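You operate a simulated robot arm through the tools that you are given. There is no shell and no other tool. Be economical: measure what you need, move in short steps, check, and stop when the job is done.

The job below is to be done with a simulated two-armed robot. You get a single attempt, and the scene is never put back.

JOB
Put the green pack in the yellow container, shut it, hold it and latch it.
Fine: then set the container on the blue sheet.

Only the result counts: the job must be done as asked and must still hold three seconds after the hand-in. Knocking over, shifting, dropping, spilling or breaking anything else fails it. Flat cloth is picked up by pressing the open fingertips on it (5 to 10 N) and closing them slowly along it; thin cloth reads only 2 to 8 mm in the jaws.

ROBOT AND FRAMES
Two 7-joint arms with two-finger parallel grippers on one trunk, on a base that drives. Base frame: it is fixed to the floor where the robot stands at the start and does not move with it; the origin is under the middle of the robot, x ahead of it, y to its left, z up. Readings come in m, degrees, newtons and seconds.
The left shoulder is at the start at [0.07, 0.134, 1.301], the right one opposite. With the tool pointing down near the work surface each hand reaches from about 0.1 to 0.64 m from the robot's upright axis, wherever it stands, measured 20 degrees to its own side. Places, roughly: blue container latch [0.5, -0.4, 0.6]; blue sheet [0.5, 0.2, 0.9]; yellow container [0.5, -0.3, 0.9]; yellow container (24x10x10 cm) [0.5, -0.3, 0.9]; yellow container latch [0.5, -0.3, 1]; yellow container lid [0.6, -0.3, 1]. Payload 1.57 kg a hand.
The TCP of each hand is the grasp point between the finger pads, 0.03 m short of the fingertips. In the tool frame z runs along the fingers and y along their closing line. The gripper opens to 0.08 m. The fingers are 0.017 m wide and 0.012 m thick; the gripper's body (0.04 by 0.082 m) begins 0.08 m behind the TCP.
Orientation is told as [roll, pitch, yaw] about the base's x, y, z axes, in that order, counted from this pose: with the fingers straight down and closing along the base's y, the tool's x points along the base's -x, its y along +y and its z along -z.

CONTROLS
- The arms move only by the tool send_rows. It takes "left_plan", "right_plan" or both (then of equal length, played together; a hand with none holds still); each is a list of rows, each a list of 7 numbers: the shift along the base's x, y, z in m, then the turn, a rotation vector about the base's x, y, z in degrees, then the opening, from 0 (shut) to 1 (fully open). In form: [[x, y, z, wx, wy, wz, grip], ...]. A call has 1 to 12 rows; each row shifts and turns the commanded pose from where the row before left it. Rows are played at 5 a second. More than 0.05 m and 8.6 degrees between two rows, or a gripper value outside its range, and nothing of the call is played. Where a pose cannot be reached the arm comes as near as it can. A force on the tool above 40 N (or 10 N above the force at the start of the call, whichever is more), or a blocked arm, ends the call early, and 0.2 s more pass. Each finger travels about 0.153 m/s and halts on what it meets, pressing with about 25 N; the grip force reading is that of the motor and also rises with nothing between the fingers. The clock runs only during rows and for 0.2 s after the last one: add rows that do not move to give the fingers time. It gives the time, the measured TCP pose, the force on the tool (base axes), the opening and the grip force at its end, in the units of the frame above (readings bear some noise), with the torque about the TCP (base axes, N m) and any sound that the robot's microphone picked up, and new pictures: "pictures" is both (left out), scene, wrist or none (wrist: the cameras of the hands that moved).
- Cameras (640 x 400 px; columns grow to the right, rows downward): "scene" is now at [0.1275, -0.0232, 1.5258]; the picture's right is [-0.30, -0.95, 0.00], its down [-0.70, 0.22, -0.68] and it looks along [0.65, -0.21, -0.73] (base axes); focal length 255 px, centre (320, 200). "left" rides on the left gripper at [0.072, 0.007, -0.122] in its tool frame; the picture's right is [-0.09, 1.00, 0.00], its down [-0.84, -0.08, -0.54] and it looks along [-0.54, -0.05, 0.84] (tool axes); focal length 238 px, centre (320, 200). "right" rides on the right gripper at [0.072, -0.007, -0.122] in its tool frame; the picture's right is [0.09, 1.00, 0.00], its down [-0.84, 0.08, -0.54] and it looks along [-0.54, 0.05, 0.84] (tool axes); focal length 238 px, centre (320, 200). There is no depth. A picture from a camera that has moved, and an enlarged one, comes with that camera's place and axes in the base frame and with its lens. The place of the scene camera against the robot may be out by one fixed shift of up to 0.018 m in any direction.
- raise_lower(by): slides the trunk up (or, below 0, down) by that many m; the arms and the scene camera ride with it, the base frame stays. It gives what a move gives, with no picture.
- roll_base(legs): drives the robot by 1 to 6 legs, each [ahead, left, turn to the left] in m, m and degrees, along the robot's own axes; the way and the turn of a leg run together, so that a leg with both is an arc; at most 1.5 m and 180 degrees a leg. The arms and the cameras ride along, it lands a little off, and it stops where it bumps. It gives what a move gives, and a new picture of the scene camera.
- aim_head(pan, tilt): turns the head with the scene camera to pan (to the left, within 86 degrees either way) and tilt (down, from -29 to 69), counted from straight ahead of the robot. It gives what a move gives, and a new picture of the scene camera.
- inspect(camera, box): a new picture of the part [left, top, right, bottom] of that camera's present view, enlarged. The clock stands still meanwhile.
- hand_in(): hands the job in; it is judged then, once.

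Go step by step. Nothing tells you exact positions but the pictures and the camera data: compare them with the known pose of the tool, close in by small moves and look again before you grip or let go. The budget is 120 turns and 260 pictures, counting those below and the enlarged ones. Unless the task says otherwise, let go and move clear before handing in, and close with one line.

The tools are called after "Request:" as name(argument=value, ...) on one line, values as JSON. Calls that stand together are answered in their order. send_rows: Moves the arms, as the interface text tells. Its arguments: {"type":"object","properties":{"left_plan":{"type":"array","items":{"type":"array","items":{"type":"number"}}},"right_plan":{"type":"array","items":{"type":"array","items":{"type":"number"}}},"pictures":{"type":"string","enum":["both","scene","wrist","none"]}},"required":[]} The other tools are called the same way: raise_lower (by) slides the trunk up or down; roll_base (legs) drives the base; aim_head (pan, tilt) turns the head that bears the scene camera; inspect (camera, box) takes an enlarged picture of a part of a camera's view; hand_in () hands the job in.

At the start:

```text
clock: 0.0
left_ee_pos: [0.3901, -0.0159, 1.261]
left_orientation: [0.0, 0.1, 0.0]
left_contact_force: [-0.4, -0.4, 0.5]
left_ft_torque: [-0.01, 0.02, 0.0]
left_opening: 0.08
left_gripper_force: 0.0
right_ee_pos: [0.3679, -0.3857, 1.2772]
right_orientation: [-0.1, 0.0, 0.0]
right_contact_force: [-0.2, -0.1, -0.1]
right_ft_torque: [0.0, 0.01, 0.01]
right_opening: 0.0799
right_gripper_force: 0.1
trunk travel left (down, up): [-0.875, 0.065]
robot x, y, heading: [-0.0026, -0.0037, -0.0]
head pan, tilt: [-17.6, 46.9]
```

scene: 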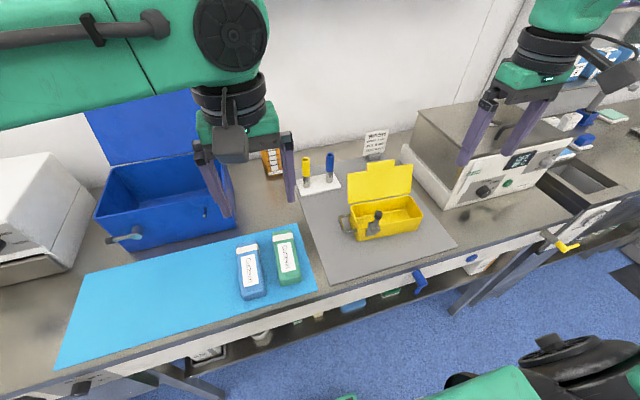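
right: 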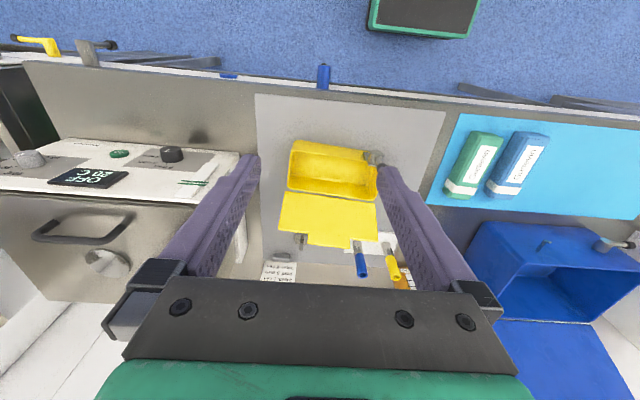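
left: 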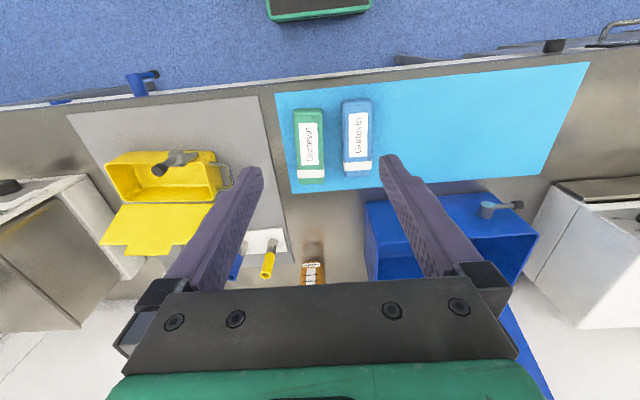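

The green pack lies on the blue sheet, next to a blue pack. The yellow container stands open on a grey mat with its lid back and a latch on its front. I'll take closer pictures before moving.

Request:
inspect(camera="scene", box=[310, 140, 450, 260])

Request:
inspect(camera="scene", box=[220, 210, 340, 310])

Request:
inspect(camera="right", box=[250, 110, 410, 260])

Request:
inspect(camera="left", box=[260, 80, 400, 200])

Request:
inspect(camera="left", box=[80, 120, 260, 270])

```text
3.33 times, centred on (380, 200) of scene
camera zoom: at [0.1275, -0.0232, 1.5258], right [-0.3, -0.95, 0.0], down [-0.7, 0.22, -0.68], along [0.65, -0.21, -0.73], focal length 850 px, centre (120, 200)
```

zoom: 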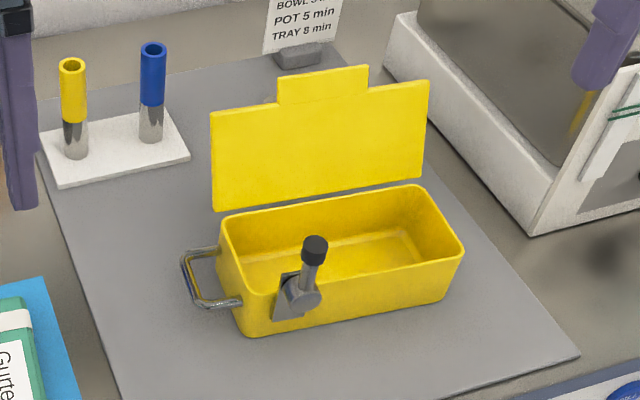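

```text
4.00 times, centred on (280, 260) of scene
camera zoom: at [0.1275, -0.0232, 1.5258], right [-0.3, -0.95, 0.0], down [-0.7, 0.22, -0.68], along [0.65, -0.21, -0.73], focal length 1020 px, centre (480, -40)
```

zoom: 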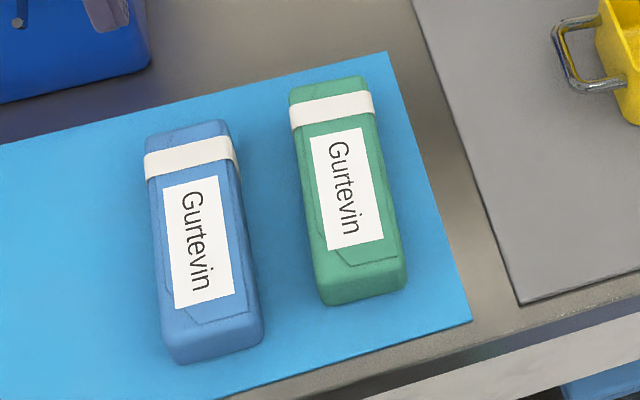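

```text
2.67 times, centred on (330, 185) of right
camera zoom: at [0.2965, -0.3925, 1.3989], right [-0.09, 1.0, 0.0], down [0.84, 0.08, 0.54], along [0.54, 0.05, -0.84], focal length 636 px, centre (293, 240)
```

zoom: 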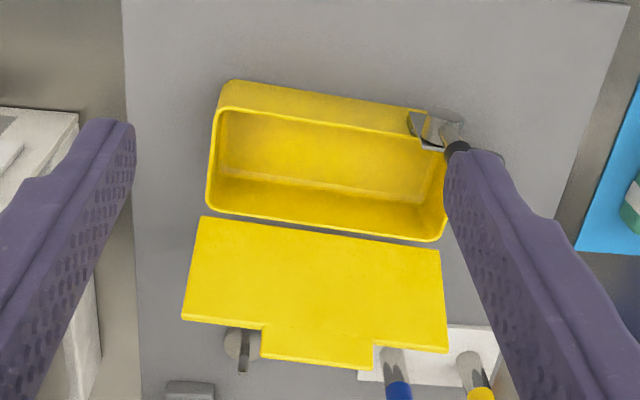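

```text
3.33 times, centred on (330, 140) of left
camera zoom: at [0.3182, -0.009, 1.3813], right [0.09, 1.0, 0.0], down [0.84, -0.08, 0.54], along [0.54, -0.05, -0.84], focal length 794 px, centre (287, 400)
```

zoom: 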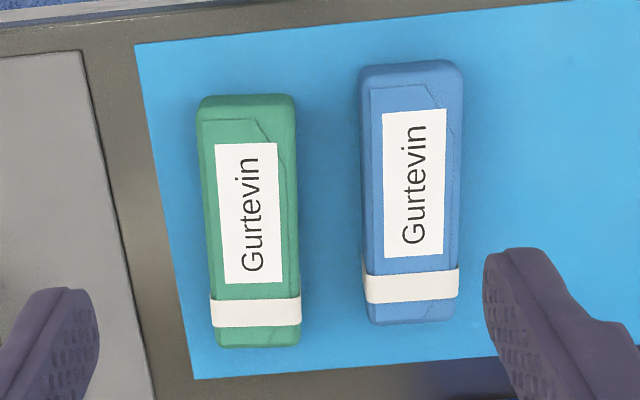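

```text
2.67 times, centred on (170, 195) of left
camera zoom: at [0.3182, -0.009, 1.3813], right [0.09, 1.0, 0.0], down [0.84, -0.08, 0.54], along [0.54, -0.05, -0.84], focal length 636 px, centre (720, 213)
```

zoom: 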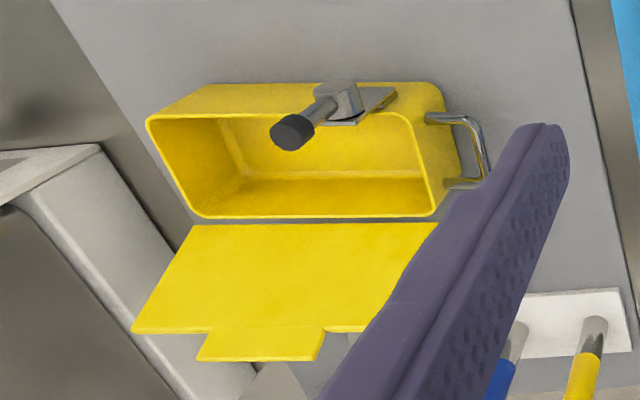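

The container's long side runs roughly along y, with a lever latch at the front and the lid hinge at the back. The green pack is about 15 x 5 cm at (0.49, -0.045). I'll move the left hand aside and bring the right hand over the pack.

Request:
send_rows(left_plan=[[0, 0.05, 0, 0, 0, 0, 1], [0, 0.05, 0, 0, 0, 0, 1], [0, 0.05, 0, 0, 0, 0, 1], [0, 0.05, 0, 0, 0, 0, 1], [0, 0.05, 0, 0, 0, 0, 1], [0, 0.03, 0, 0, 0, 0, 1], [0, 0, 0, 0, 0, 0, 1], [0, 0, 0, 0, 0, 0, 1], [0, 0, 0, 0, 0, 0, 1]], right_plan=[[0, 0, 0, 0, 0, 0, 1], [0.02, 0.045, 0, 0, 0, 0, 1], [0.02, 0.045, 0, 0, 0, 0, 1], [0.02, 0.045, 0, 0, 0, 0, 1], [0.02, 0.045, 0, 0, 0, 0, 1], [0.02, 0.045, 0, 0, 0, 0, 1], [0.01, 0.045, 0, 0, 0, 0, 1], [0.01, 0.045, -0.01, 0, 0, 0, 1], [0, 0.025, -0.03, 0, 0, -5.4, 1]])

```text
clock: 2.0
left_ee_pos: [0.3891, 0.2632, 1.2628]
left_orientation: [0.0, 0.0, 0.0]
left_contact_force: [0.7, 0.1, -0.5]
left_ft_torque: [0.01, -0.01, -0.01]
left_opening: 0.0798
left_gripper_force: 0.0
right_ee_pos: [0.4807, -0.3531, 1.2386]
right_orientation: [0.6, 0.0, -4.8]
right_contact_force: [-0.1, 0.1, -0.2]
right_ft_torque: [0.01, 0.03, 0.02]
right_opening: 0.0801
right_gripper_force: 0.2
right hand out of reach, approached as far as the arm can: row 3, 4, 5, 6, 7, 8, 9
trunk travel left (down, up): [-0.875, 0.065]
robot x, y, heading: [0.0015, -0.0002, -0.2]
head pan, tilt: [-17.6, 46.9]
camera scene: at [0.1277, -0.0237, 1.5258], right [-0.3, -0.95, 0.0], down [-0.7, 0.22, -0.68], along [0.65, -0.21, -0.73], focal length 255 px, centre (320, 200)
camera right: at [0.4086, -0.3529, 1.3617], right [-0.01, 1.0, 0.01], down [0.84, 0.0, 0.54], along [0.54, 0.01, -0.84], focal length 238 px, centre (320, 200)
camera left: at [0.3194, 0.27, 1.3828], right [0.09, 1.0, 0.0], down [0.84, -0.08, 0.54], along [0.54, -0.05, -0.84], focal length 238 px, centre (320, 200)
```

scene: 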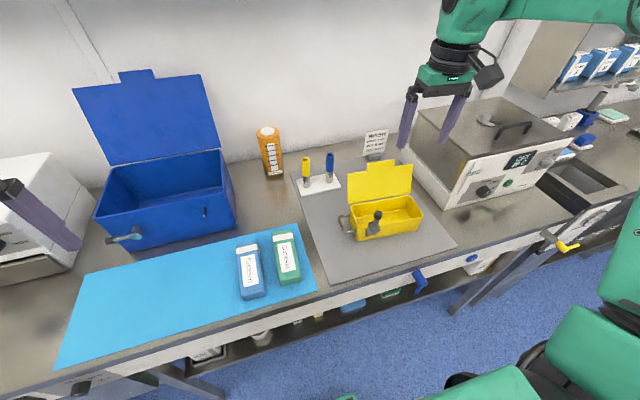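
right: 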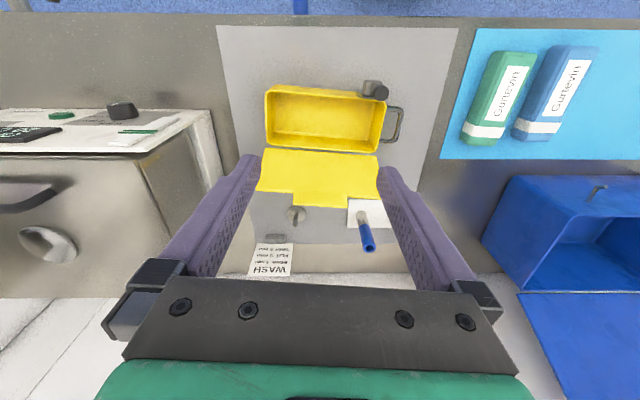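
left: 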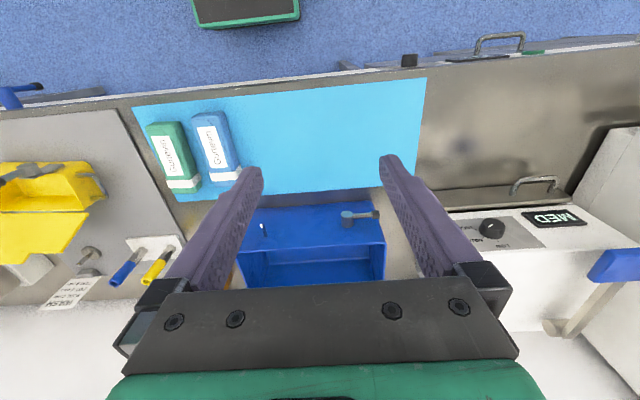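

The right hand doesn't reach toward the middle from here, so I'll drive the base to the right. Then the left hand can reach both the pack and the container. I'll pull the right hand back first.

Request:
send_rows(right_plan=[[-0.05, -0.05, 0.02, 0, 0, 5.4, 1], [-0.05, -0.05, 0.02, 0, 0, 0, 1], [-0.05, -0.05, 0, 0, 0, 0, 1], [0, -0.05, 0, 0, 0, 0, 1], [0, -0.05, 0, 0, 0, 0, 1], [0, -0.05, 0, 0, 0, 0, 1], [0, -0.03, 0, 0, 0, 0, 1], [0, 0, 0, 0, 0, 0, 1]], pictures="none")

Request:
roll_base(legs=[[0, -0.33, 0]])

```text
refused: row 1 steps farther than a row can; nothing moved
```

```text
clock: 4.2
left_ee_pos: [0.3901, -0.0633, 1.2614]
left_orientation: [-0.1, 0.0, 0.1]
left_contact_force: [-0.9, 0.0, 0.3]
left_ft_torque: [-0.02, 0.01, 0.02]
left_opening: 0.0801
left_gripper_force: 0.0
right_ee_pos: [0.4817, -0.6785, 1.2411]
right_orientation: [0.5, 0.0, -4.8]
right_contact_force: [-0.8, 0.9, 0.4]
right_ft_torque: [-0.04, -0.01, -0.01]
right_opening: 0.0799
right_gripper_force: 0.0
trunk travel left (down, up): [-0.875, 0.065]
robot x, y, heading: [-0.0012, -0.3296, -0.2]
head pan, tilt: [-17.6, 46.9]
camera scene: at [0.1276, -0.3505, 1.5259], right [-0.3, -0.95, 0.0], down [-0.7, 0.22, -0.68], along [0.65, -0.21, -0.73], focal length 255 px, centre (320, 200)
```

scene: 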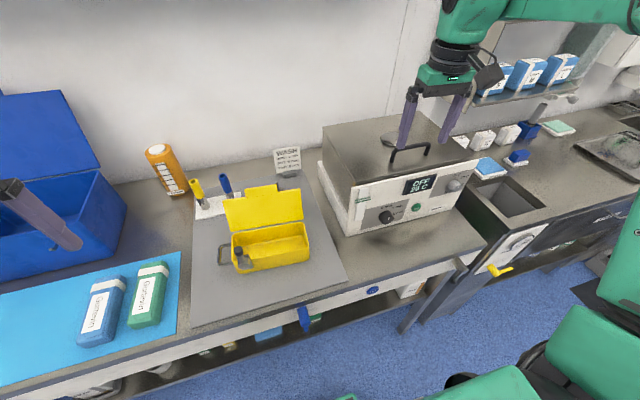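

The drive worked. Now I'll pull the right hand back clear of the oven and lower the left hand toward the pack.

Request:
send_rows(left_plan=[[0, 0, -0.04, 0, 0, -2.7, 1], [0, 0, -0.04, 0, 0, -2.7, 1], [0.02, 0, -0.04, 0, 0, 0, 1], [0.02, 0.01, -0.04, 0, 0, 0, 1], [0, 0, 0, 0, 0, 0, 1]], right_plan=[[-0.03, 0, 0.02, 0, 0, 0, 1], [-0.04, 0, 0.01, 0, 0, 0, 1], [-0.04, 0, 0, 0, 0, 0, 1], [0, 0, 0, 0, 0, 0, 1], [0, 0, 0, 0, 0, 0, 1]])

```text
clock: 5.4
left_ee_pos: [0.4299, -0.0566, 1.1031]
left_orientation: [-0.1, 0.0, -5.2]
left_contact_force: [0.6, 0.4, -0.9]
left_ft_torque: [0.0, 0.02, 0.0]
left_opening: 0.0801
left_gripper_force: 0.1
right_ee_pos: [0.371, -0.6872, 1.27]
right_orientation: [0.7, 0.0, -4.5]
right_contact_force: [-0.4, 0.2, -0.7]
right_ft_torque: [-0.02, -0.01, 0.01]
right_opening: 0.0801
right_gripper_force: 0.1
right hand out of reach, approached as far as the arm can: row 3
trunk travel left (down, up): [-0.875, 0.065]
robot x, y, heading: [-0.0006, -0.3313, -0.1]
head pan, tilt: [-17.6, 46.9]
camera scene: at [0.1274, -0.3528, 1.5259], right [-0.3, -0.95, 0.0], down [-0.7, 0.22, -0.68], along [0.65, -0.21, -0.73], focal length 255 px, centre (320, 200)
camera right: at [0.2995, -0.6889, 1.3932], right [-0.01, 1.0, 0.01], down [0.84, 0.0, 0.54], along [0.54, 0.02, -0.84], focal length 238 px, centre (320, 200)
camera left: at [0.3594, -0.0438, 1.2243], right [0.18, 0.98, 0.0], down [0.83, -0.15, 0.54], along [0.53, -0.1, -0.84], focal length 238 px, centre (320, 200)
```

scene: 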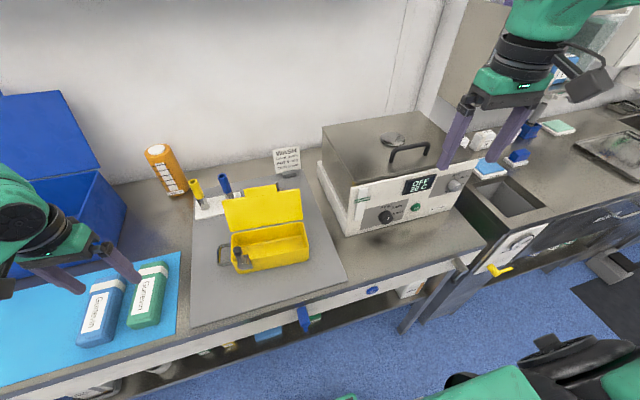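
right: 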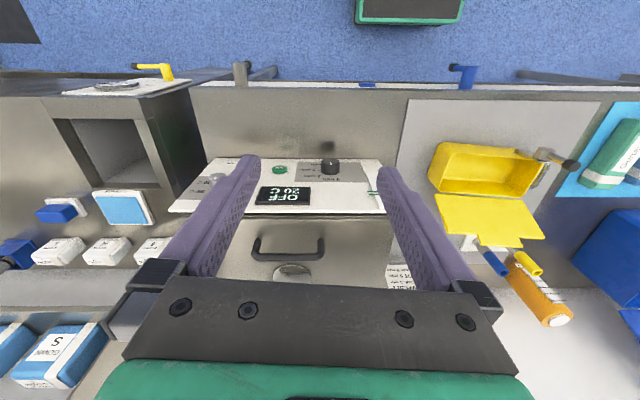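
left: 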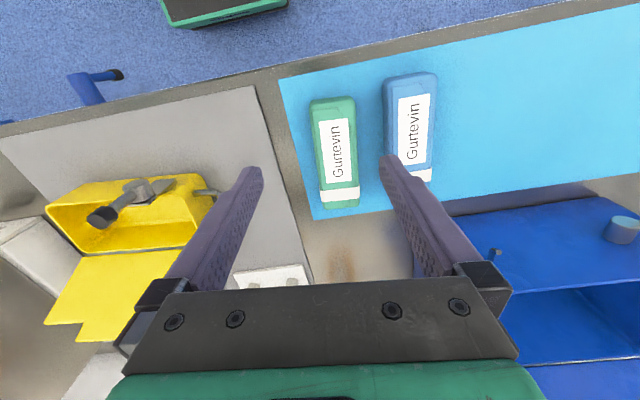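

The pack's centre is at about (0.487, -0.046), turned about -5° in yaw. I'll move above it, lower to z ≈ 1.0, and check.

Request:
send_rows(left_plan=[[0.03, 0.005, 0, 0, 0, 0, 0.88], [0.027, 0.0055, 0, 0, 0, 0, 0.88], [0, 0, -0.04, 0, 0, 0, 0.88], [0, 0, -0.04, 0, 0, 0, 0.88], [0, 0, -0.02, 0, 0, 0, 0.88], [0, 0, 0, 0, 0, 0, 0.88]])

Request:
inspect(camera="left", box=[200, 50, 440, 210])

```text
clock: 6.8
left_ee_pos: [0.4876, -0.0477, 1.0005]
left_orientation: [-0.1, 0.0, -5.3]
left_contact_force: [0.0, 0.2, 0.1]
left_ft_torque: [-0.04, -0.02, -0.03]
left_opening: 0.0703
left_gripper_force: 0.1
right_ee_pos: [0.3723, -0.6897, 1.2705]
right_orientation: [0.6, 0.0, -4.5]
right_contact_force: [-0.3, 0.6, 0.2]
right_ft_torque: [-0.01, -0.01, 0.01]
right_opening: 0.08
right_gripper_force: 0.0
trunk travel left (down, up): [-0.875, 0.065]
robot x, y, heading: [0.0007, -0.3263, -0.1]
head pan, tilt: [-17.6, 46.9]
camera scene: at [0.1268, -0.3537, 1.5259], right [-0.3, -0.95, 0.0], down [-0.7, 0.22, -0.68], along [0.65, -0.21, -0.73], focal length 255 px, centre (320, 200)
camera left: at [0.4169, -0.034, 1.1224], right [0.18, 0.98, 0.0], down [0.83, -0.15, 0.54], along [0.53, -0.1, -0.84], focal length 238 px, centre (320, 200)
```

scene: 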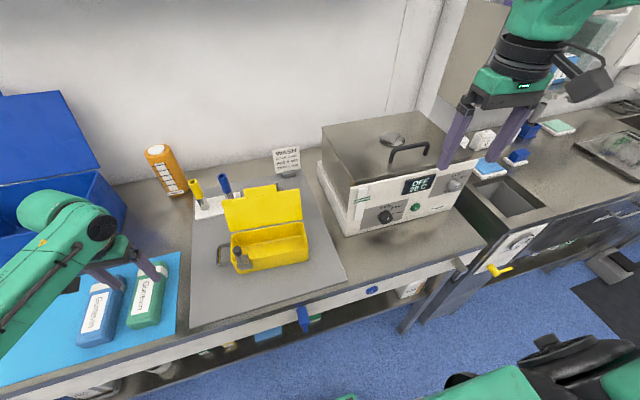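
left: 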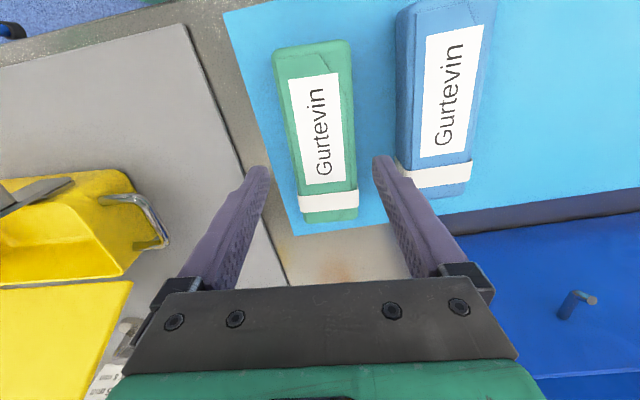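

```text
2.50 times, centred on (320, 130) of left
camera zoom: at [0.4169, -0.034, 1.1224], right [0.18, 0.98, 0.0], down [0.83, -0.15, 0.54], along [0.53, -0.1, -0.84], focal length 596 px, centre (320, 375)
```

zoom: 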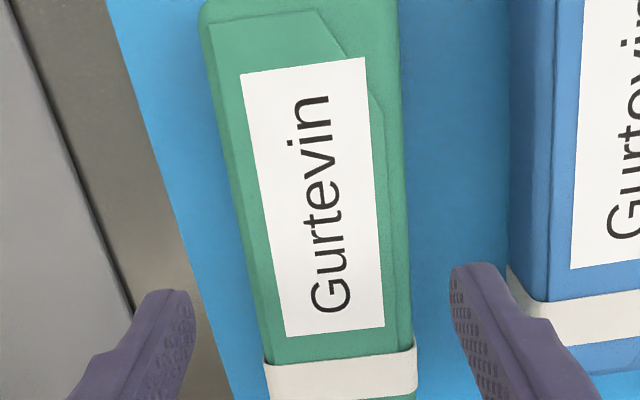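

The gripper is lined up. I'll lower so the fingertips are about 2 cm above the sheet, close slowly, and check.

Request:
send_rows(left_plan=[[-0.002, 0.003, -0.02, 0, 0, 0, 0.88], [0, 0, -0.02, 0, 0, 0, 0.88], [0, 0, -0.011, 0, 0, 0, 0.88], [0, 0, 0, 0, 0, 0, 0.88], [0, 0, 0, 0, 0, 0, 0.7], [0, 0, 0, 0, 0, 0, 0.6], [0, 0, 0, 0, 0, 0, 0.5], [0, 0, 0, 0, 0, 0, 0.5]], pictures="wrist")

Request:
inspect(camera="scene", box=[60, 220, 220, 350])

```text
clock: 8.6
left_ee_pos: [0.4851, -0.0433, 0.9507]
left_orientation: [0.1, -0.1, -5.3]
left_contact_force: [-0.5, -0.2, 0.0]
left_ft_torque: [-0.01, -0.04, -0.05]
left_opening: 0.0546
left_gripper_force: 24.8
right_ee_pos: [0.3726, -0.6871, 1.2707]
right_orientation: [0.7, 0.1, -4.6]
right_contact_force: [0.4, -0.7, 0.0]
right_ft_torque: [0.02, 0.0, -0.04]
right_opening: 0.0802
right_gripper_force: 0.1
trunk travel left (down, up): [-0.875, 0.065]
robot x, y, heading: [-0.0026, -0.33, 0.1]
head pan, tilt: [-17.6, 46.9]
camera left: at [0.4153, -0.0299, 1.0716], right [0.18, 0.98, 0.0], down [0.83, -0.15, 0.54], along [0.53, -0.1, -0.84], focal length 238 px, centre (320, 200)
```

left: 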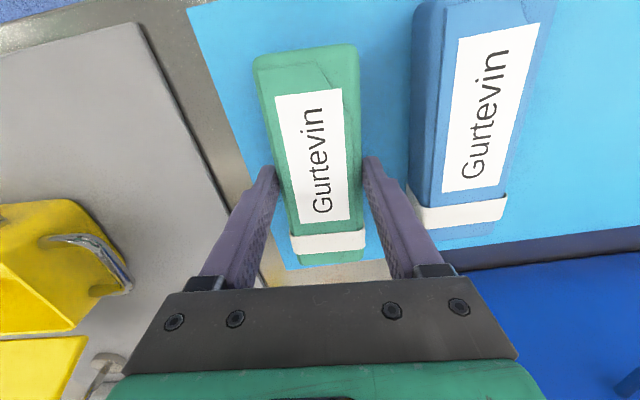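

```text
3.08 times, centred on (140, 285) of scene
camera zoom: at [0.1279, -0.3536, 1.5258], right [-0.3, -0.95, 0.0], down [-0.7, 0.22, -0.68], along [0.65, -0.21, -0.73], focal length 785 px, centre (874, -62)
```

zoom: 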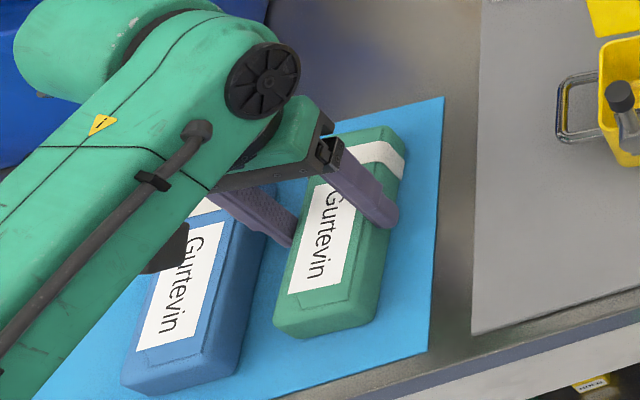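

The pack is gripped at 5.5 cm. I'll lift it straight up and look.

Request:
send_rows(left_plan=[[0, 0, 0.02, 0, 0, 0, 0.5], [0, 0, 0.04, 0, 0, 0, 0.5], [0, 0, 0.05, 0, 0, 0, 0.5], [0, 0, 0.05, 0, 0, 0, 0.5], [0, 0, 0.03, 0, 0, 0, 0.5], [0, 0, 0, 0, 0, 0, 0.5]], pictures="scene")

Request:
inspect(camera="scene", box=[60, 170, 320, 340])

Request:
inspect(camera="left", box=[0, 0, 640, 400])

```text
clock: 10.0
left_ee_pos: [0.4869, -0.044, 1.1415]
left_orientation: [0.1, 0.1, -5.3]
left_contact_force: [-0.8, 0.4, -2.1]
left_ft_torque: [0.01, -0.02, 0.03]
left_opening: 0.055
left_gripper_force: 24.8
right_ee_pos: [0.3725, -0.6887, 1.2709]
right_orientation: [0.7, 0.1, -4.5]
right_contact_force: [0.4, -0.6, -0.4]
right_ft_torque: [-0.02, 0.01, 0.03]
right_opening: 0.08
right_gripper_force: 0.1
trunk travel left (down, up): [-0.875, 0.065]
robot x, y, heading: [0.0005, -0.3307, 0.0]
head pan, tilt: [-17.6, 46.9]
camera scene: at [0.1282, -0.3534, 1.5258], right [-0.3, -0.95, 0.0], down [-0.7, 0.22, -0.68], along [0.65, -0.21, -0.73], focal length 255 px, centre (320, 200)
```

scene: 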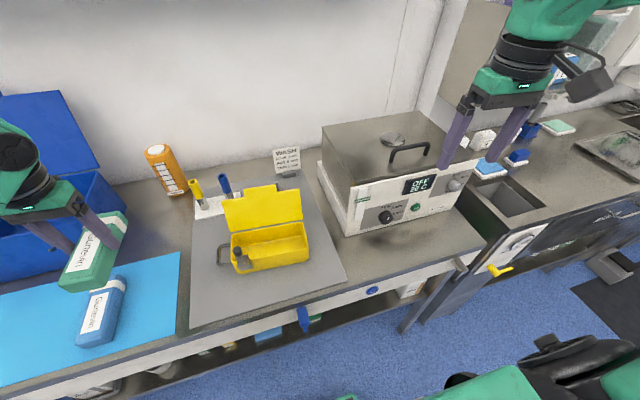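

```text
2.35 times, centred on (190, 255) of scene
camera zoom: at [0.1282, -0.3534, 1.5258], right [-0.3, -0.95, 0.0], down [-0.7, 0.22, -0.68], along [0.65, -0.21, -0.73], focal length 600 px, centre (626, 71)
```

zoom: 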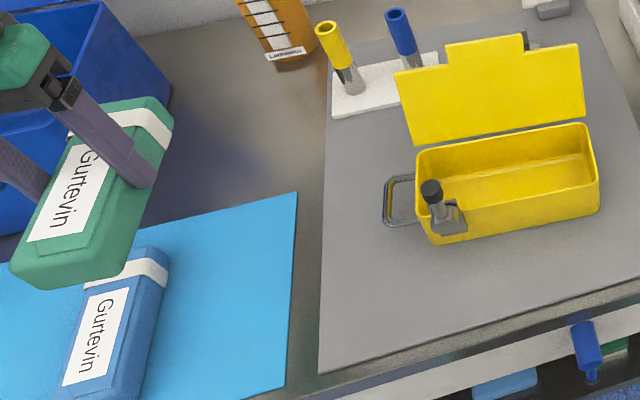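

```text
1.00 times, centred on (320, 200) of left
camera zoom: at [0.4164, -0.0308, 1.2624], right [0.18, 0.98, 0.0], down [0.83, -0.15, 0.54], along [0.53, -0.1, -0.84], focal length 238 px, centre (320, 200)
```

zoom: 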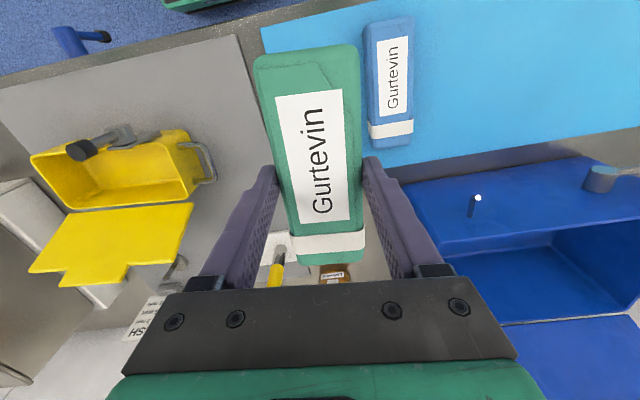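

The pack is held securely and weighs about 0.25 kg. Triangulating puts the container rim at z ≈ 0.97, centre (0.515, -0.342), yaw about -3.7°. I'll carry the pack over while turning it to line up.

Request:
send_rows(left_plan=[[0, 0, 0.03, 0, 0, -8, 0.5], [0, -0.01, 0.02, 0, 0, -8, 0.5], [0, -0.03, 0, 0, 0, -8, 0.5], [0, -0.03, 0, 0, 0, -8, 0.5], [0, -0.03, 0, 0, 0, -8, 0.5], [0.004, -0.03, 0, 0, 0, -8, 0.5], [0.004, -0.03, 0, 0, 0, -8, 0.5], [0.004, -0.03, 0, 0, 0, -8, 0.5], [0.004, -0.03, 0, 0, 0, -8, 0.5], [0.004, -0.03, 0, 0, 0, -8, 0.5], [0.004, -0.03, 0, 0, 0, -8.4, 0.5], [0.004, -0.018, 0, 0, 0, 0, 0.5]])

```text
clock: 12.6
left_ee_pos: [0.5128, -0.3433, 1.1916]
left_orientation: [0.0, 0.1, -93.7]
left_contact_force: [1.2, -0.7, -2.7]
left_ft_torque: [0.03, 0.03, -0.01]
left_opening: 0.0547
left_gripper_force: 25.0
right_ee_pos: [0.3724, -0.689, 1.2708]
right_orientation: [0.9, 0.1, -4.5]
right_contact_force: [-0.4, 0.1, -0.4]
right_ft_torque: [0.02, 0.01, 0.02]
right_opening: 0.08
right_gripper_force: 0.0
trunk travel left (down, up): [-0.875, 0.065]
robot x, y, heading: [-0.0013, -0.3332, -0.2]
head pan, tilt: [-17.6, 46.9]
camera scene: at [0.1281, -0.3552, 1.5258], right [-0.3, -0.95, 0.0], down [-0.7, 0.22, -0.68], along [0.65, -0.21, -0.73], focal length 255 px, centre (320, 200)
camera left: at [0.5255, -0.2723, 1.3113], right [0.99, -0.16, 0.0], down [-0.13, -0.83, 0.54], along [-0.09, -0.53, -0.84], focal length 238 px, centre (320, 200)
```

scene: 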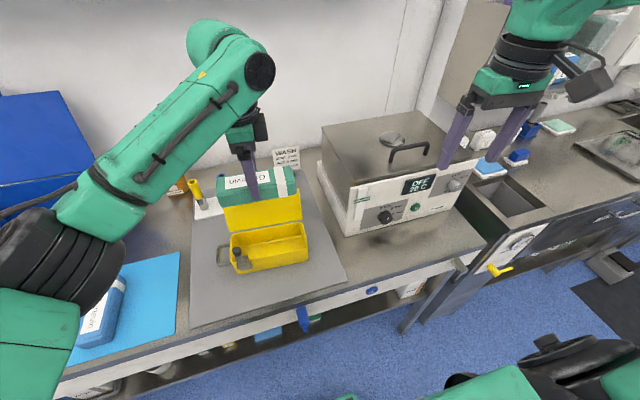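
left: 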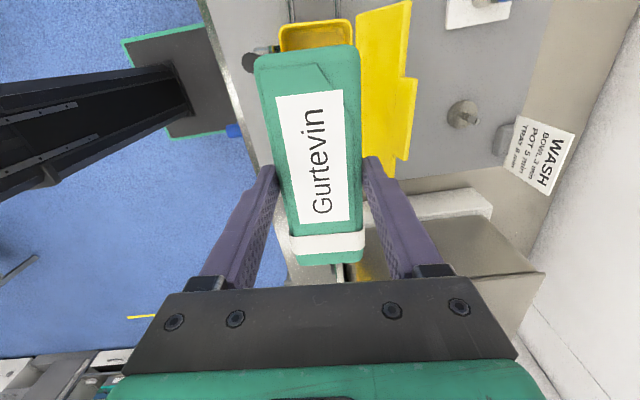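

Request:
inspect(camera="scene", box=[190, 150, 350, 290])

Request:
inspect(camera="left", box=[200, 0, 440, 160])

```text
2.86 times, centred on (270, 220) of scene
camera zoom: at [0.1281, -0.3552, 1.5258], right [-0.3, -0.95, 0.0], down [-0.7, 0.22, -0.68], along [0.65, -0.21, -0.73], focal length 729 px, centre (463, 143)
```

zoom: 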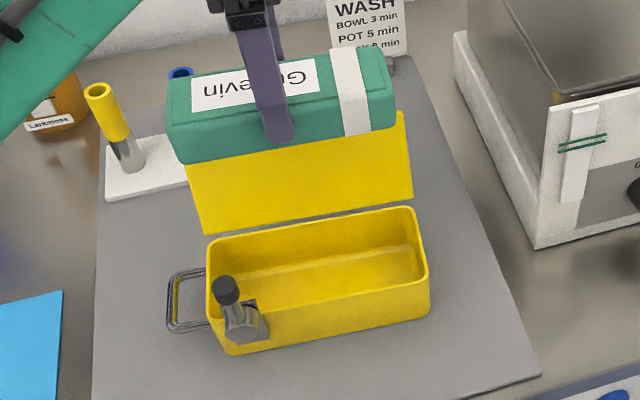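

```text
2.50 times, centred on (320, 80) of left
camera zoom: at [0.5255, -0.2723, 1.3113], right [0.99, -0.16, 0.0], down [-0.13, -0.83, 0.54], along [-0.09, -0.53, -0.84], focal length 596 px, centre (320, 500)
```

zoom: 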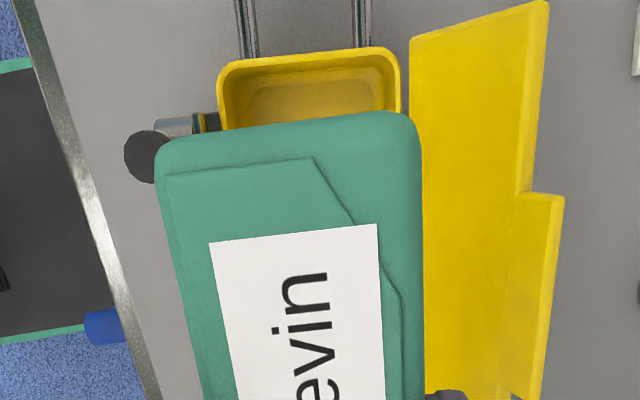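

The pack is lined up over the opening. I'll lower it partway and check.

Request:
send_rows(left_plan=[[0.002, 0, -0.03, 0, 0, 0, 0.5], [0, 0, -0.04, 0, 0, 0, 0.5], [0, 0, -0.04, 0, 0, 0, 0.5], [0, 0, -0.03, 0, 0, 0, 0.5], [0, 0, 0, 0, 0, 0, 0.5]], pictures="none")

Request:
inspect(camera="scene", box=[190, 150, 350, 290])

Request:
inspect(camera="left", box=[200, 0, 440, 300])

```text
clock: 13.8
left_ee_pos: [0.5133, -0.3408, 1.0498]
left_orientation: [0.0, 0.0, -93.8]
left_contact_force: [0.0, 0.1, -2.2]
left_ft_torque: [0.04, -0.01, 0.0]
left_opening: 0.0544
left_gripper_force: 24.7
right_ee_pos: [0.3726, -0.6887, 1.2708]
right_orientation: [0.9, 0.1, -4.5]
right_contact_force: [-0.1, 0.9, -1.0]
right_ft_torque: [0.04, 0.0, 0.02]
right_opening: 0.0802
right_gripper_force: 0.1
trunk travel left (down, up): [-0.875, 0.065]
robot x, y, heading: [-0.0019, -0.3328, 0.1]
head pan, tilt: [-17.6, 46.9]
```

```text
2.86 times, centred on (270, 220) of scene
camera zoom: at [0.1281, -0.3541, 1.5258], right [-0.3, -0.95, 0.0], down [-0.7, 0.22, -0.68], along [0.65, -0.21, -0.73], focal length 729 px, centre (463, 143)
```

zoom: 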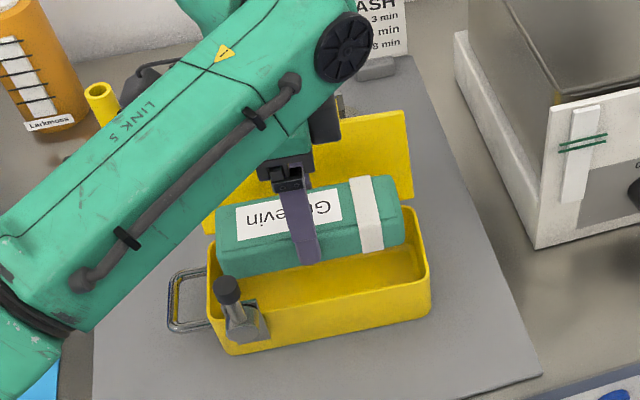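

```text
1.33 times, centred on (320, 150) of left
camera zoom: at [0.5255, -0.2694, 1.1707], right [0.99, -0.16, 0.0], down [-0.13, -0.83, 0.54], along [-0.09, -0.53, -0.84], focal length 318 px, centre (320, 267)
```

zoom: 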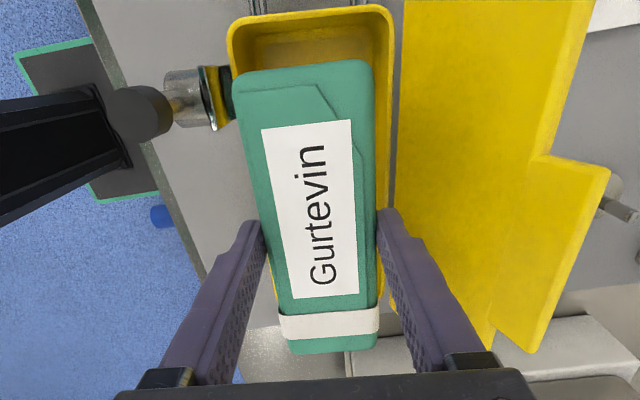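

Request:
send_rows(left_plan=[[0.001, -0.001, -0.02, 0, 0, 0, 0.5], [0, 0, -0.015, 0, 0, 0, 0.5], [0, 0, -0.008, 0, 0, 0, 0.5], [0, 0, 0, 0, 0, 0, 0.5]], pictures="none")

Request:
inspect(camera="scene", box=[190, 170, 350, 270])

Request:
inspect(camera="left", box=[200, 0, 440, 300])

```text
clock: 14.8
left_ee_pos: [0.5153, -0.3425, 1.0104]
left_orientation: [-0.1, 0.1, -93.7]
left_contact_force: [0.6, -0.5, -3.8]
left_ft_torque: [0.0, -0.02, -0.01]
left_opening: 0.0548
left_gripper_force: 25.0
right_ee_pos: [0.372, -0.6884, 1.2711]
right_orientation: [0.7, 0.0, -4.4]
right_contact_force: [0.5, -0.9, 0.3]
right_ft_torque: [0.02, 0.02, 0.0]
right_opening: 0.08
right_gripper_force: 0.1
trunk travel left (down, up): [-0.875, 0.065]
robot x, y, heading: [0.0011, -0.3322, -0.0]
head pan, tilt: [-17.6, 46.9]
```

```text
4.00 times, centred on (270, 220) of scene
camera zoom: at [0.1281, -0.3538, 1.5258], right [-0.3, -0.95, 0.0], down [-0.7, 0.22, -0.68], along [0.65, -0.21, -0.73], focal length 1020 px, centre (520, 120)
```

zoom: 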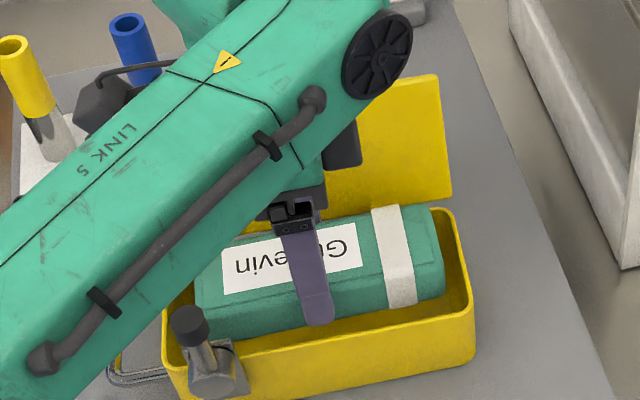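

```text
1.33 times, centred on (320, 150) of left
camera zoom: at [0.5276, -0.2714, 1.1291], right [0.99, -0.16, 0.0], down [-0.13, -0.83, 0.54], along [-0.09, -0.54, -0.84], focal length 318 px, centre (320, 267)
```

zoom: 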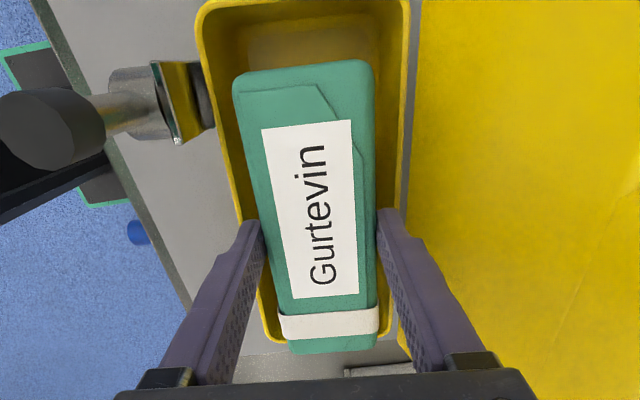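

Request:
send_rows(left_plan=[[0, 0, -0.004, 0, 0, 0, 0.5], [0, 0, 0, 0, 0, 0, 0.5], [0, 0, 0, 0, 0, 0, 0.5]], pictures="none")

```text
clock: 15.6
left_ee_pos: [0.5157, -0.342, 1.0036]
left_orientation: [0.0, 0.0, -93.8]
left_contact_force: [0.2, 0.2, -3.2]
left_ft_torque: [-0.01, 0.0, -0.01]
left_opening: 0.0544
left_gripper_force: 24.9
right_ee_pos: [0.3725, -0.6879, 1.2709]
right_orientation: [0.7, 0.1, -4.5]
right_contact_force: [0.4, 0.0, 0.2]
right_ft_torque: [-0.02, -0.02, -0.07]
right_opening: 0.08
right_gripper_force: 0.0
trunk travel left (down, up): [-0.875, 0.065]
robot x, y, heading: [-0.0041, -0.3287, 0.1]
head pan, tilt: [-17.6, 46.9]
```

There's no contact with the rim, so the fingertips are just above it. I'll let go of the pack and raise the hand.

Request:
send_rows(left_plan=[[0, 0, 0, 0, 0, 0, 0.85], [0, 0, 0, 0, 0, 0, 0.85], [0, 0, 0, 0, 0, 0, 0.85], [0, 0, 0.03, 0, 0, 0, 0.85], [0, 0, 0.05, 0, 0, 0, 0.85], [0, 0, 0.05, 0, 0, 0, 0.85], [0, 0, 0.03, 0, 0, 0, 0.85], [0, 0, 0, 0, 0, 0, 0.85]], pictures="none")

Request:
inspect(camera="scene", box=[190, 150, 350, 290])

Request:
inspect(camera="left", box=[200, 0, 440, 200])

```text
clock: 17.4
left_ee_pos: [0.5164, -0.3416, 1.165]
left_orientation: [0.0, 0.0, -93.7]
left_contact_force: [-0.1, -0.2, -0.3]
left_ft_torque: [0.03, 0.01, 0.01]
left_opening: 0.0683
left_gripper_force: 0.1
right_ee_pos: [0.3726, -0.6877, 1.2702]
right_orientation: [0.8, 0.1, -4.5]
right_contact_force: [0.1, 0.2, 0.8]
right_ft_torque: [0.0, 0.02, 0.01]
right_opening: 0.0799
right_gripper_force: 0.0
trunk travel left (down, up): [-0.875, 0.065]
robot x, y, heading: [-0.0019, -0.331, 0.0]
head pan, tilt: [-17.6, 46.9]
```

```text
2.86 times, centred on (270, 220) of scene
camera zoom: at [0.1278, -0.3541, 1.5258], right [-0.3, -0.95, 0.0], down [-0.7, 0.22, -0.68], along [0.65, -0.21, -0.73], focal length 729 px, centre (463, 143)
```

zoom: 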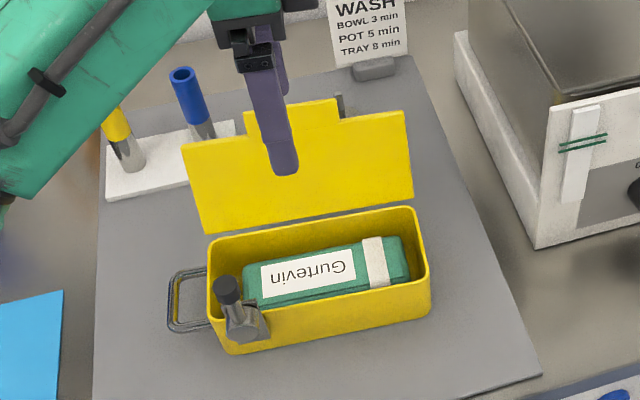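

```text
2.00 times, centred on (320, 100) of left
camera zoom: at [0.5274, -0.2699, 1.2849], right [0.99, -0.16, 0.0], down [-0.13, -0.83, 0.54], along [-0.09, -0.54, -0.84], focal length 477 px, centre (320, 400)
```

zoom: 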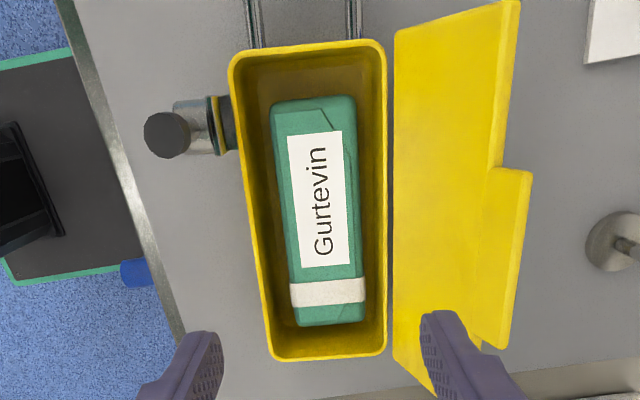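

The pack lies flat inside the container, below the rim. Next I'll look closely at the latch and the lid.

Request:
inspect(camera="scene", box=[225, 235, 275, 275])

Request:
inspect(camera="left", box=[240, 20, 320, 80])

Request:
inspect(camera="right", box=[420, 120, 600, 250])

Request:
inspect(camera="left", box=[380, 0, 520, 140])

```text
10.00 times, centred on (250, 255) of scene
camera zoom: at [0.1278, -0.3541, 1.5258], right [-0.3, -0.95, 0.0], down [-0.7, 0.22, -0.68], along [0.65, -0.21, -0.73], focal length 2551 px, centre (1020, -350)
```

zoom: 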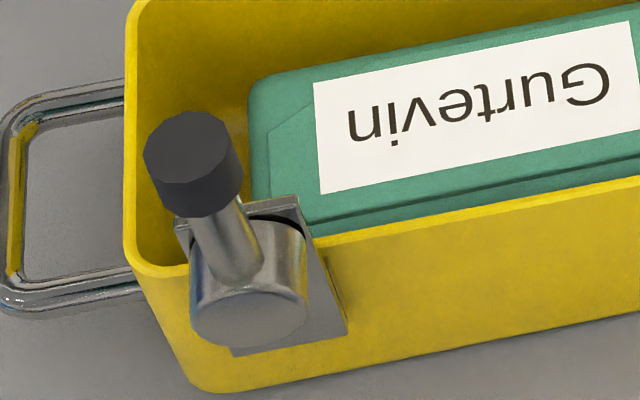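

```text
6.67 times, centred on (280, 50) of left
camera zoom: at [0.5274, -0.2699, 1.2849], right [0.99, -0.16, 0.0], down [-0.13, -0.83, 0.54], along [-0.09, -0.54, -0.84], focal length 1589 px, centre (587, 1200)
```

zoom: 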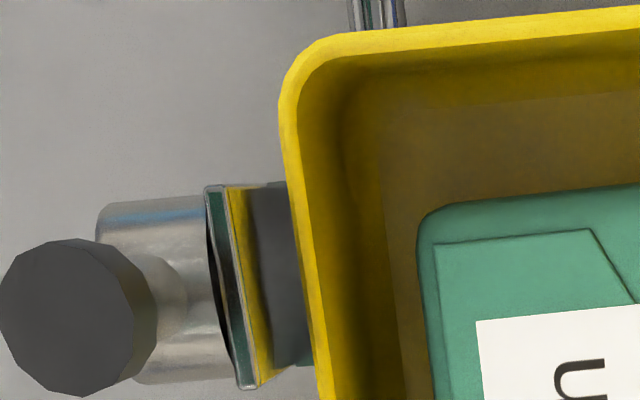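

```text
3.08 times, centred on (510, 185) of right
camera zoom: at [0.3, -0.6901, 1.3928], right [-0.01, 1.0, 0.01], down [0.84, 0.0, 0.54], along [0.54, 0.02, -0.84], focal length 733 px, centre (-265, 246)
```

zoom: 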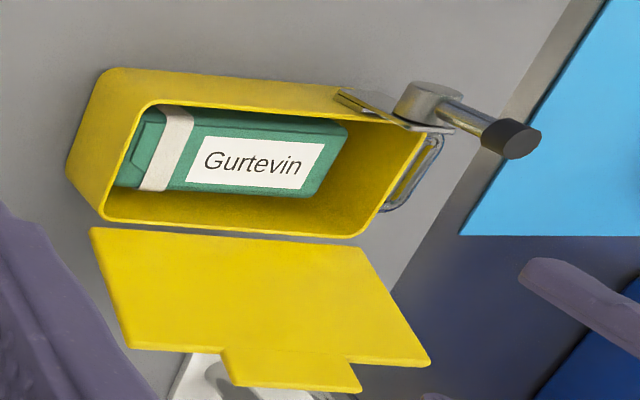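

```text
2.86 times, centred on (450, 70) of left
camera zoom: at [0.5274, -0.2699, 1.2849], right [0.99, -0.16, 0.0], down [-0.13, -0.83, 0.54], along [-0.09, -0.54, -0.84], focal length 681 px, centre (-51, 571)
```

zoom: 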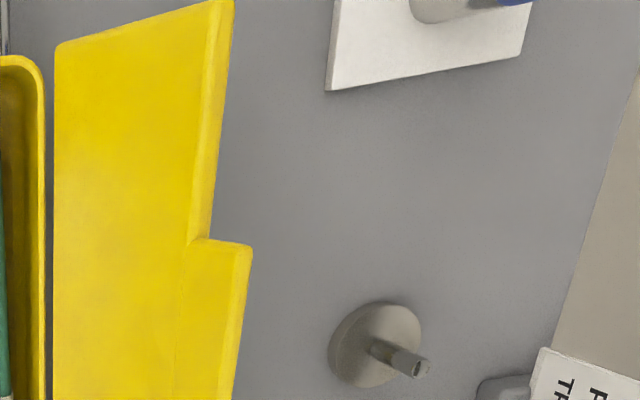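

The latch lever sits at (0.457, -0.275), points up, and swings about x. Pushed toward -y, it should come down over the lid's tab at y -0.31 to -0.40. I'll use the right hand for the lid and the left for the lever, so I'll clear the left hand first and then drive a little forward for reach.

Request:
send_rows(left_plan=[[0, 0.05, 0, 0, 0, 0, 0.3], [-0.02, 0.04, 0, 0, 0, 0, 0], [-0.03, 0.04, 0, 0, 0, 0, 0], [-0.04, 0.03, 0, 0, 0, 0, 0], [-0.02, 0.04, 0, 0, 0, 0, 0], [0, 0.02, 0, 0, 0, 0, 0], [0, 0, 0, 0, 0, 0, 0]], pictures="none")

Request:
aim_head(pan=0, tilt=65)

```text
clock: 19.0
left_ee_pos: [0.4057, -0.1211, 1.1629]
left_orientation: [0.0, 0.0, -93.7]
left_contact_force: [0.3, -0.5, 0.2]
left_ft_torque: [-0.02, -0.02, 0.0]
left_opening: 0.0
left_gripper_force: 20.9
right_ee_pos: [0.3726, -0.6881, 1.2706]
right_orientation: [0.8, 0.1, -4.5]
right_contact_force: [0.7, -0.3, 0.3]
right_ft_torque: [0.03, 0.02, 0.0]
right_opening: 0.08
right_gripper_force: 0.2
trunk travel left (down, up): [-0.875, 0.065]
robot x, y, heading: [-0.0003, -0.3286, -0.2]
head pan, tilt: [-17.6, 46.9]
```

```text
clock: 19.8
left_ee_pos: [0.4052, -0.1202, 1.1633]
left_orientation: [0.1, 0.1, -93.7]
left_contact_force: [-0.7, -0.8, -0.2]
left_ft_torque: [0.0, -0.01, -0.02]
left_opening: 0.0001
left_gripper_force: 21.5
right_ee_pos: [0.3728, -0.6888, 1.2707]
right_orientation: [0.7, 0.1, -4.5]
right_contact_force: [-0.5, 0.2, -0.3]
right_ft_torque: [0.01, -0.02, -0.01]
right_opening: 0.0801
right_gripper_force: 0.0
trunk travel left (down, up): [-0.875, 0.065]
robot x, y, heading: [-0.001, -0.3288, -0.0]
head pan, tilt: [0.0, 65.0]
camera scene: at [0.1121, -0.3296, 1.5035], right [0.0, -1.0, 0.0], down [-0.91, 0.0, -0.42], along [0.42, 0.0, -0.91], focal length 255 px, centre (320, 200)
```

scene: 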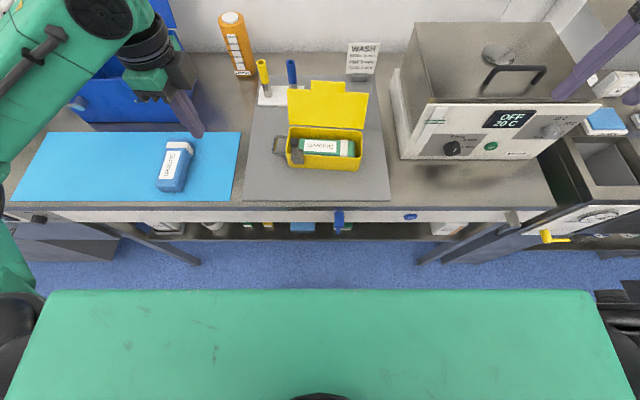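

Request:
roll_base(legs=[[0.07, 0, 0]])

```text
clock: 20.8
left_ee_pos: [0.4666, -0.1187, 1.165]
left_orientation: [0.4, 0.0, -93.8]
left_contact_force: [-0.7, -0.7, 0.6]
left_ft_torque: [0.02, -0.08, 0.0]
left_opening: 0.0
left_gripper_force: 21.5
right_ee_pos: [0.4333, -0.6872, 1.2745]
right_orientation: [0.9, -0.3, -4.6]
right_contact_force: [-0.2, -0.5, 0.5]
right_ft_torque: [0.01, -0.1, 0.0]
right_opening: 0.0803
right_gripper_force: 0.1
trunk travel left (down, up): [-0.875, 0.065]
robot x, y, heading: [0.0671, -0.3329, 0.1]
head pan, tilt: [0.0, 65.0]
camera scene: at [0.1717, -0.3295, 1.5043], right [0.0, -1.0, 0.0], down [-0.9, 0.0, -0.43], along [0.43, 0.0, -0.9], focal length 255 px, centre (320, 200)
```

scene: 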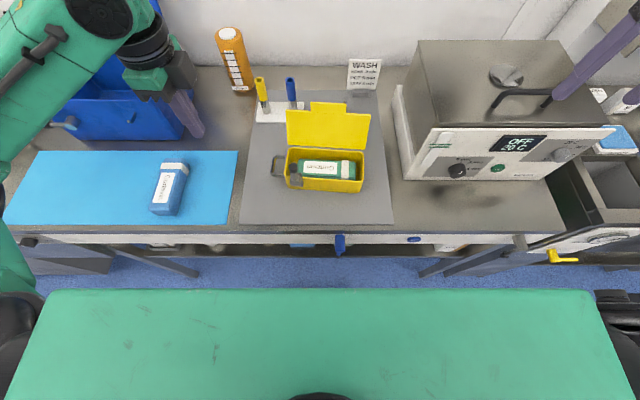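

I'll bring the closed right hand over in front of the container at a safe height.

Request:
send_rows(right_plan=[[0, 0.05, 0, 0, 0, 0, 0.5], [0, 0.05, 0, 0, 0, 0, 0], [0, 0.05, 0, 0, 0, 0, 0], [0, 0.05, 0, 0, 0, 0, 0], [0, 0.05, 0, 0, 0, 0, 0], [0, 0.03, -0.03, 0, 0, 0, 0], [0, 0.03, -0.03, 0, 0, 0, 0], [0.03, 0, -0.035, 0, 0, 0, 0], [0.04, 0, -0.02, 0, 0, 0, 0], [0.04, 0, 0, 0, 0, 0, 0], [0, 0, 0, 0, 0, 0, 0]])

```text
clock: 23.2
left_ee_pos: [0.4743, -0.1203, 1.163]
left_orientation: [0.0, 0.0, -93.8]
left_contact_force: [-0.3, 0.1, -0.5]
left_ft_torque: [-0.03, -0.04, -0.01]
left_opening: 0.0
left_gripper_force: 21.3
right_ee_pos: [0.5567, -0.6808, 1.1528]
right_orientation: [0.9, -0.1, -4.5]
right_contact_force: [0.4, 0.4, -0.1]
right_ft_torque: [0.0, -0.03, 0.02]
right_opening: 0.0
right_gripper_force: 21.1
right hand out of reach, approached as far as the arm can: row 1, 2, 3, 4, 5, 6, 7
trunk travel left (down, up): [-0.875, 0.065]
robot x, y, heading: [0.0672, -0.3329, -0.2]
head pan, tilt: [0.0, 65.0]
camera scene: at [0.181, -0.3296, 1.5035], right [0.0, -1.0, 0.0], down [-0.91, 0.0, -0.42], along [0.42, 0.0, -0.91], focal length 255 px, centre (320, 200)
camera right: at [0.4841, -0.683, 1.2739], right [-0.01, 1.0, 0.01], down [0.84, 0.0, 0.54], along [0.54, 0.02, -0.84], focal length 238 px, centre (320, 200)
```

scene: 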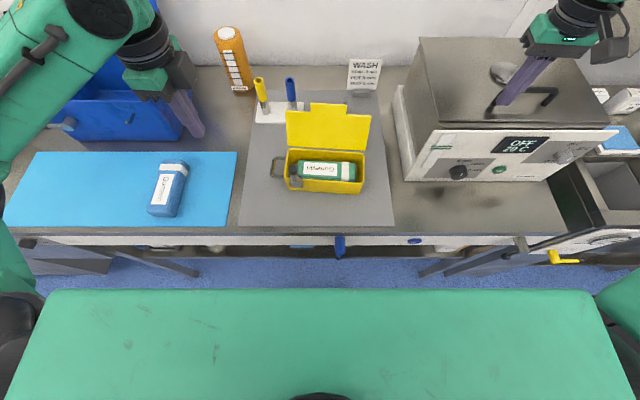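
right: 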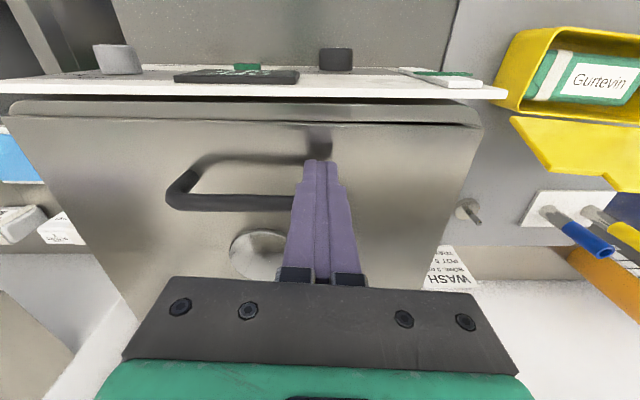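

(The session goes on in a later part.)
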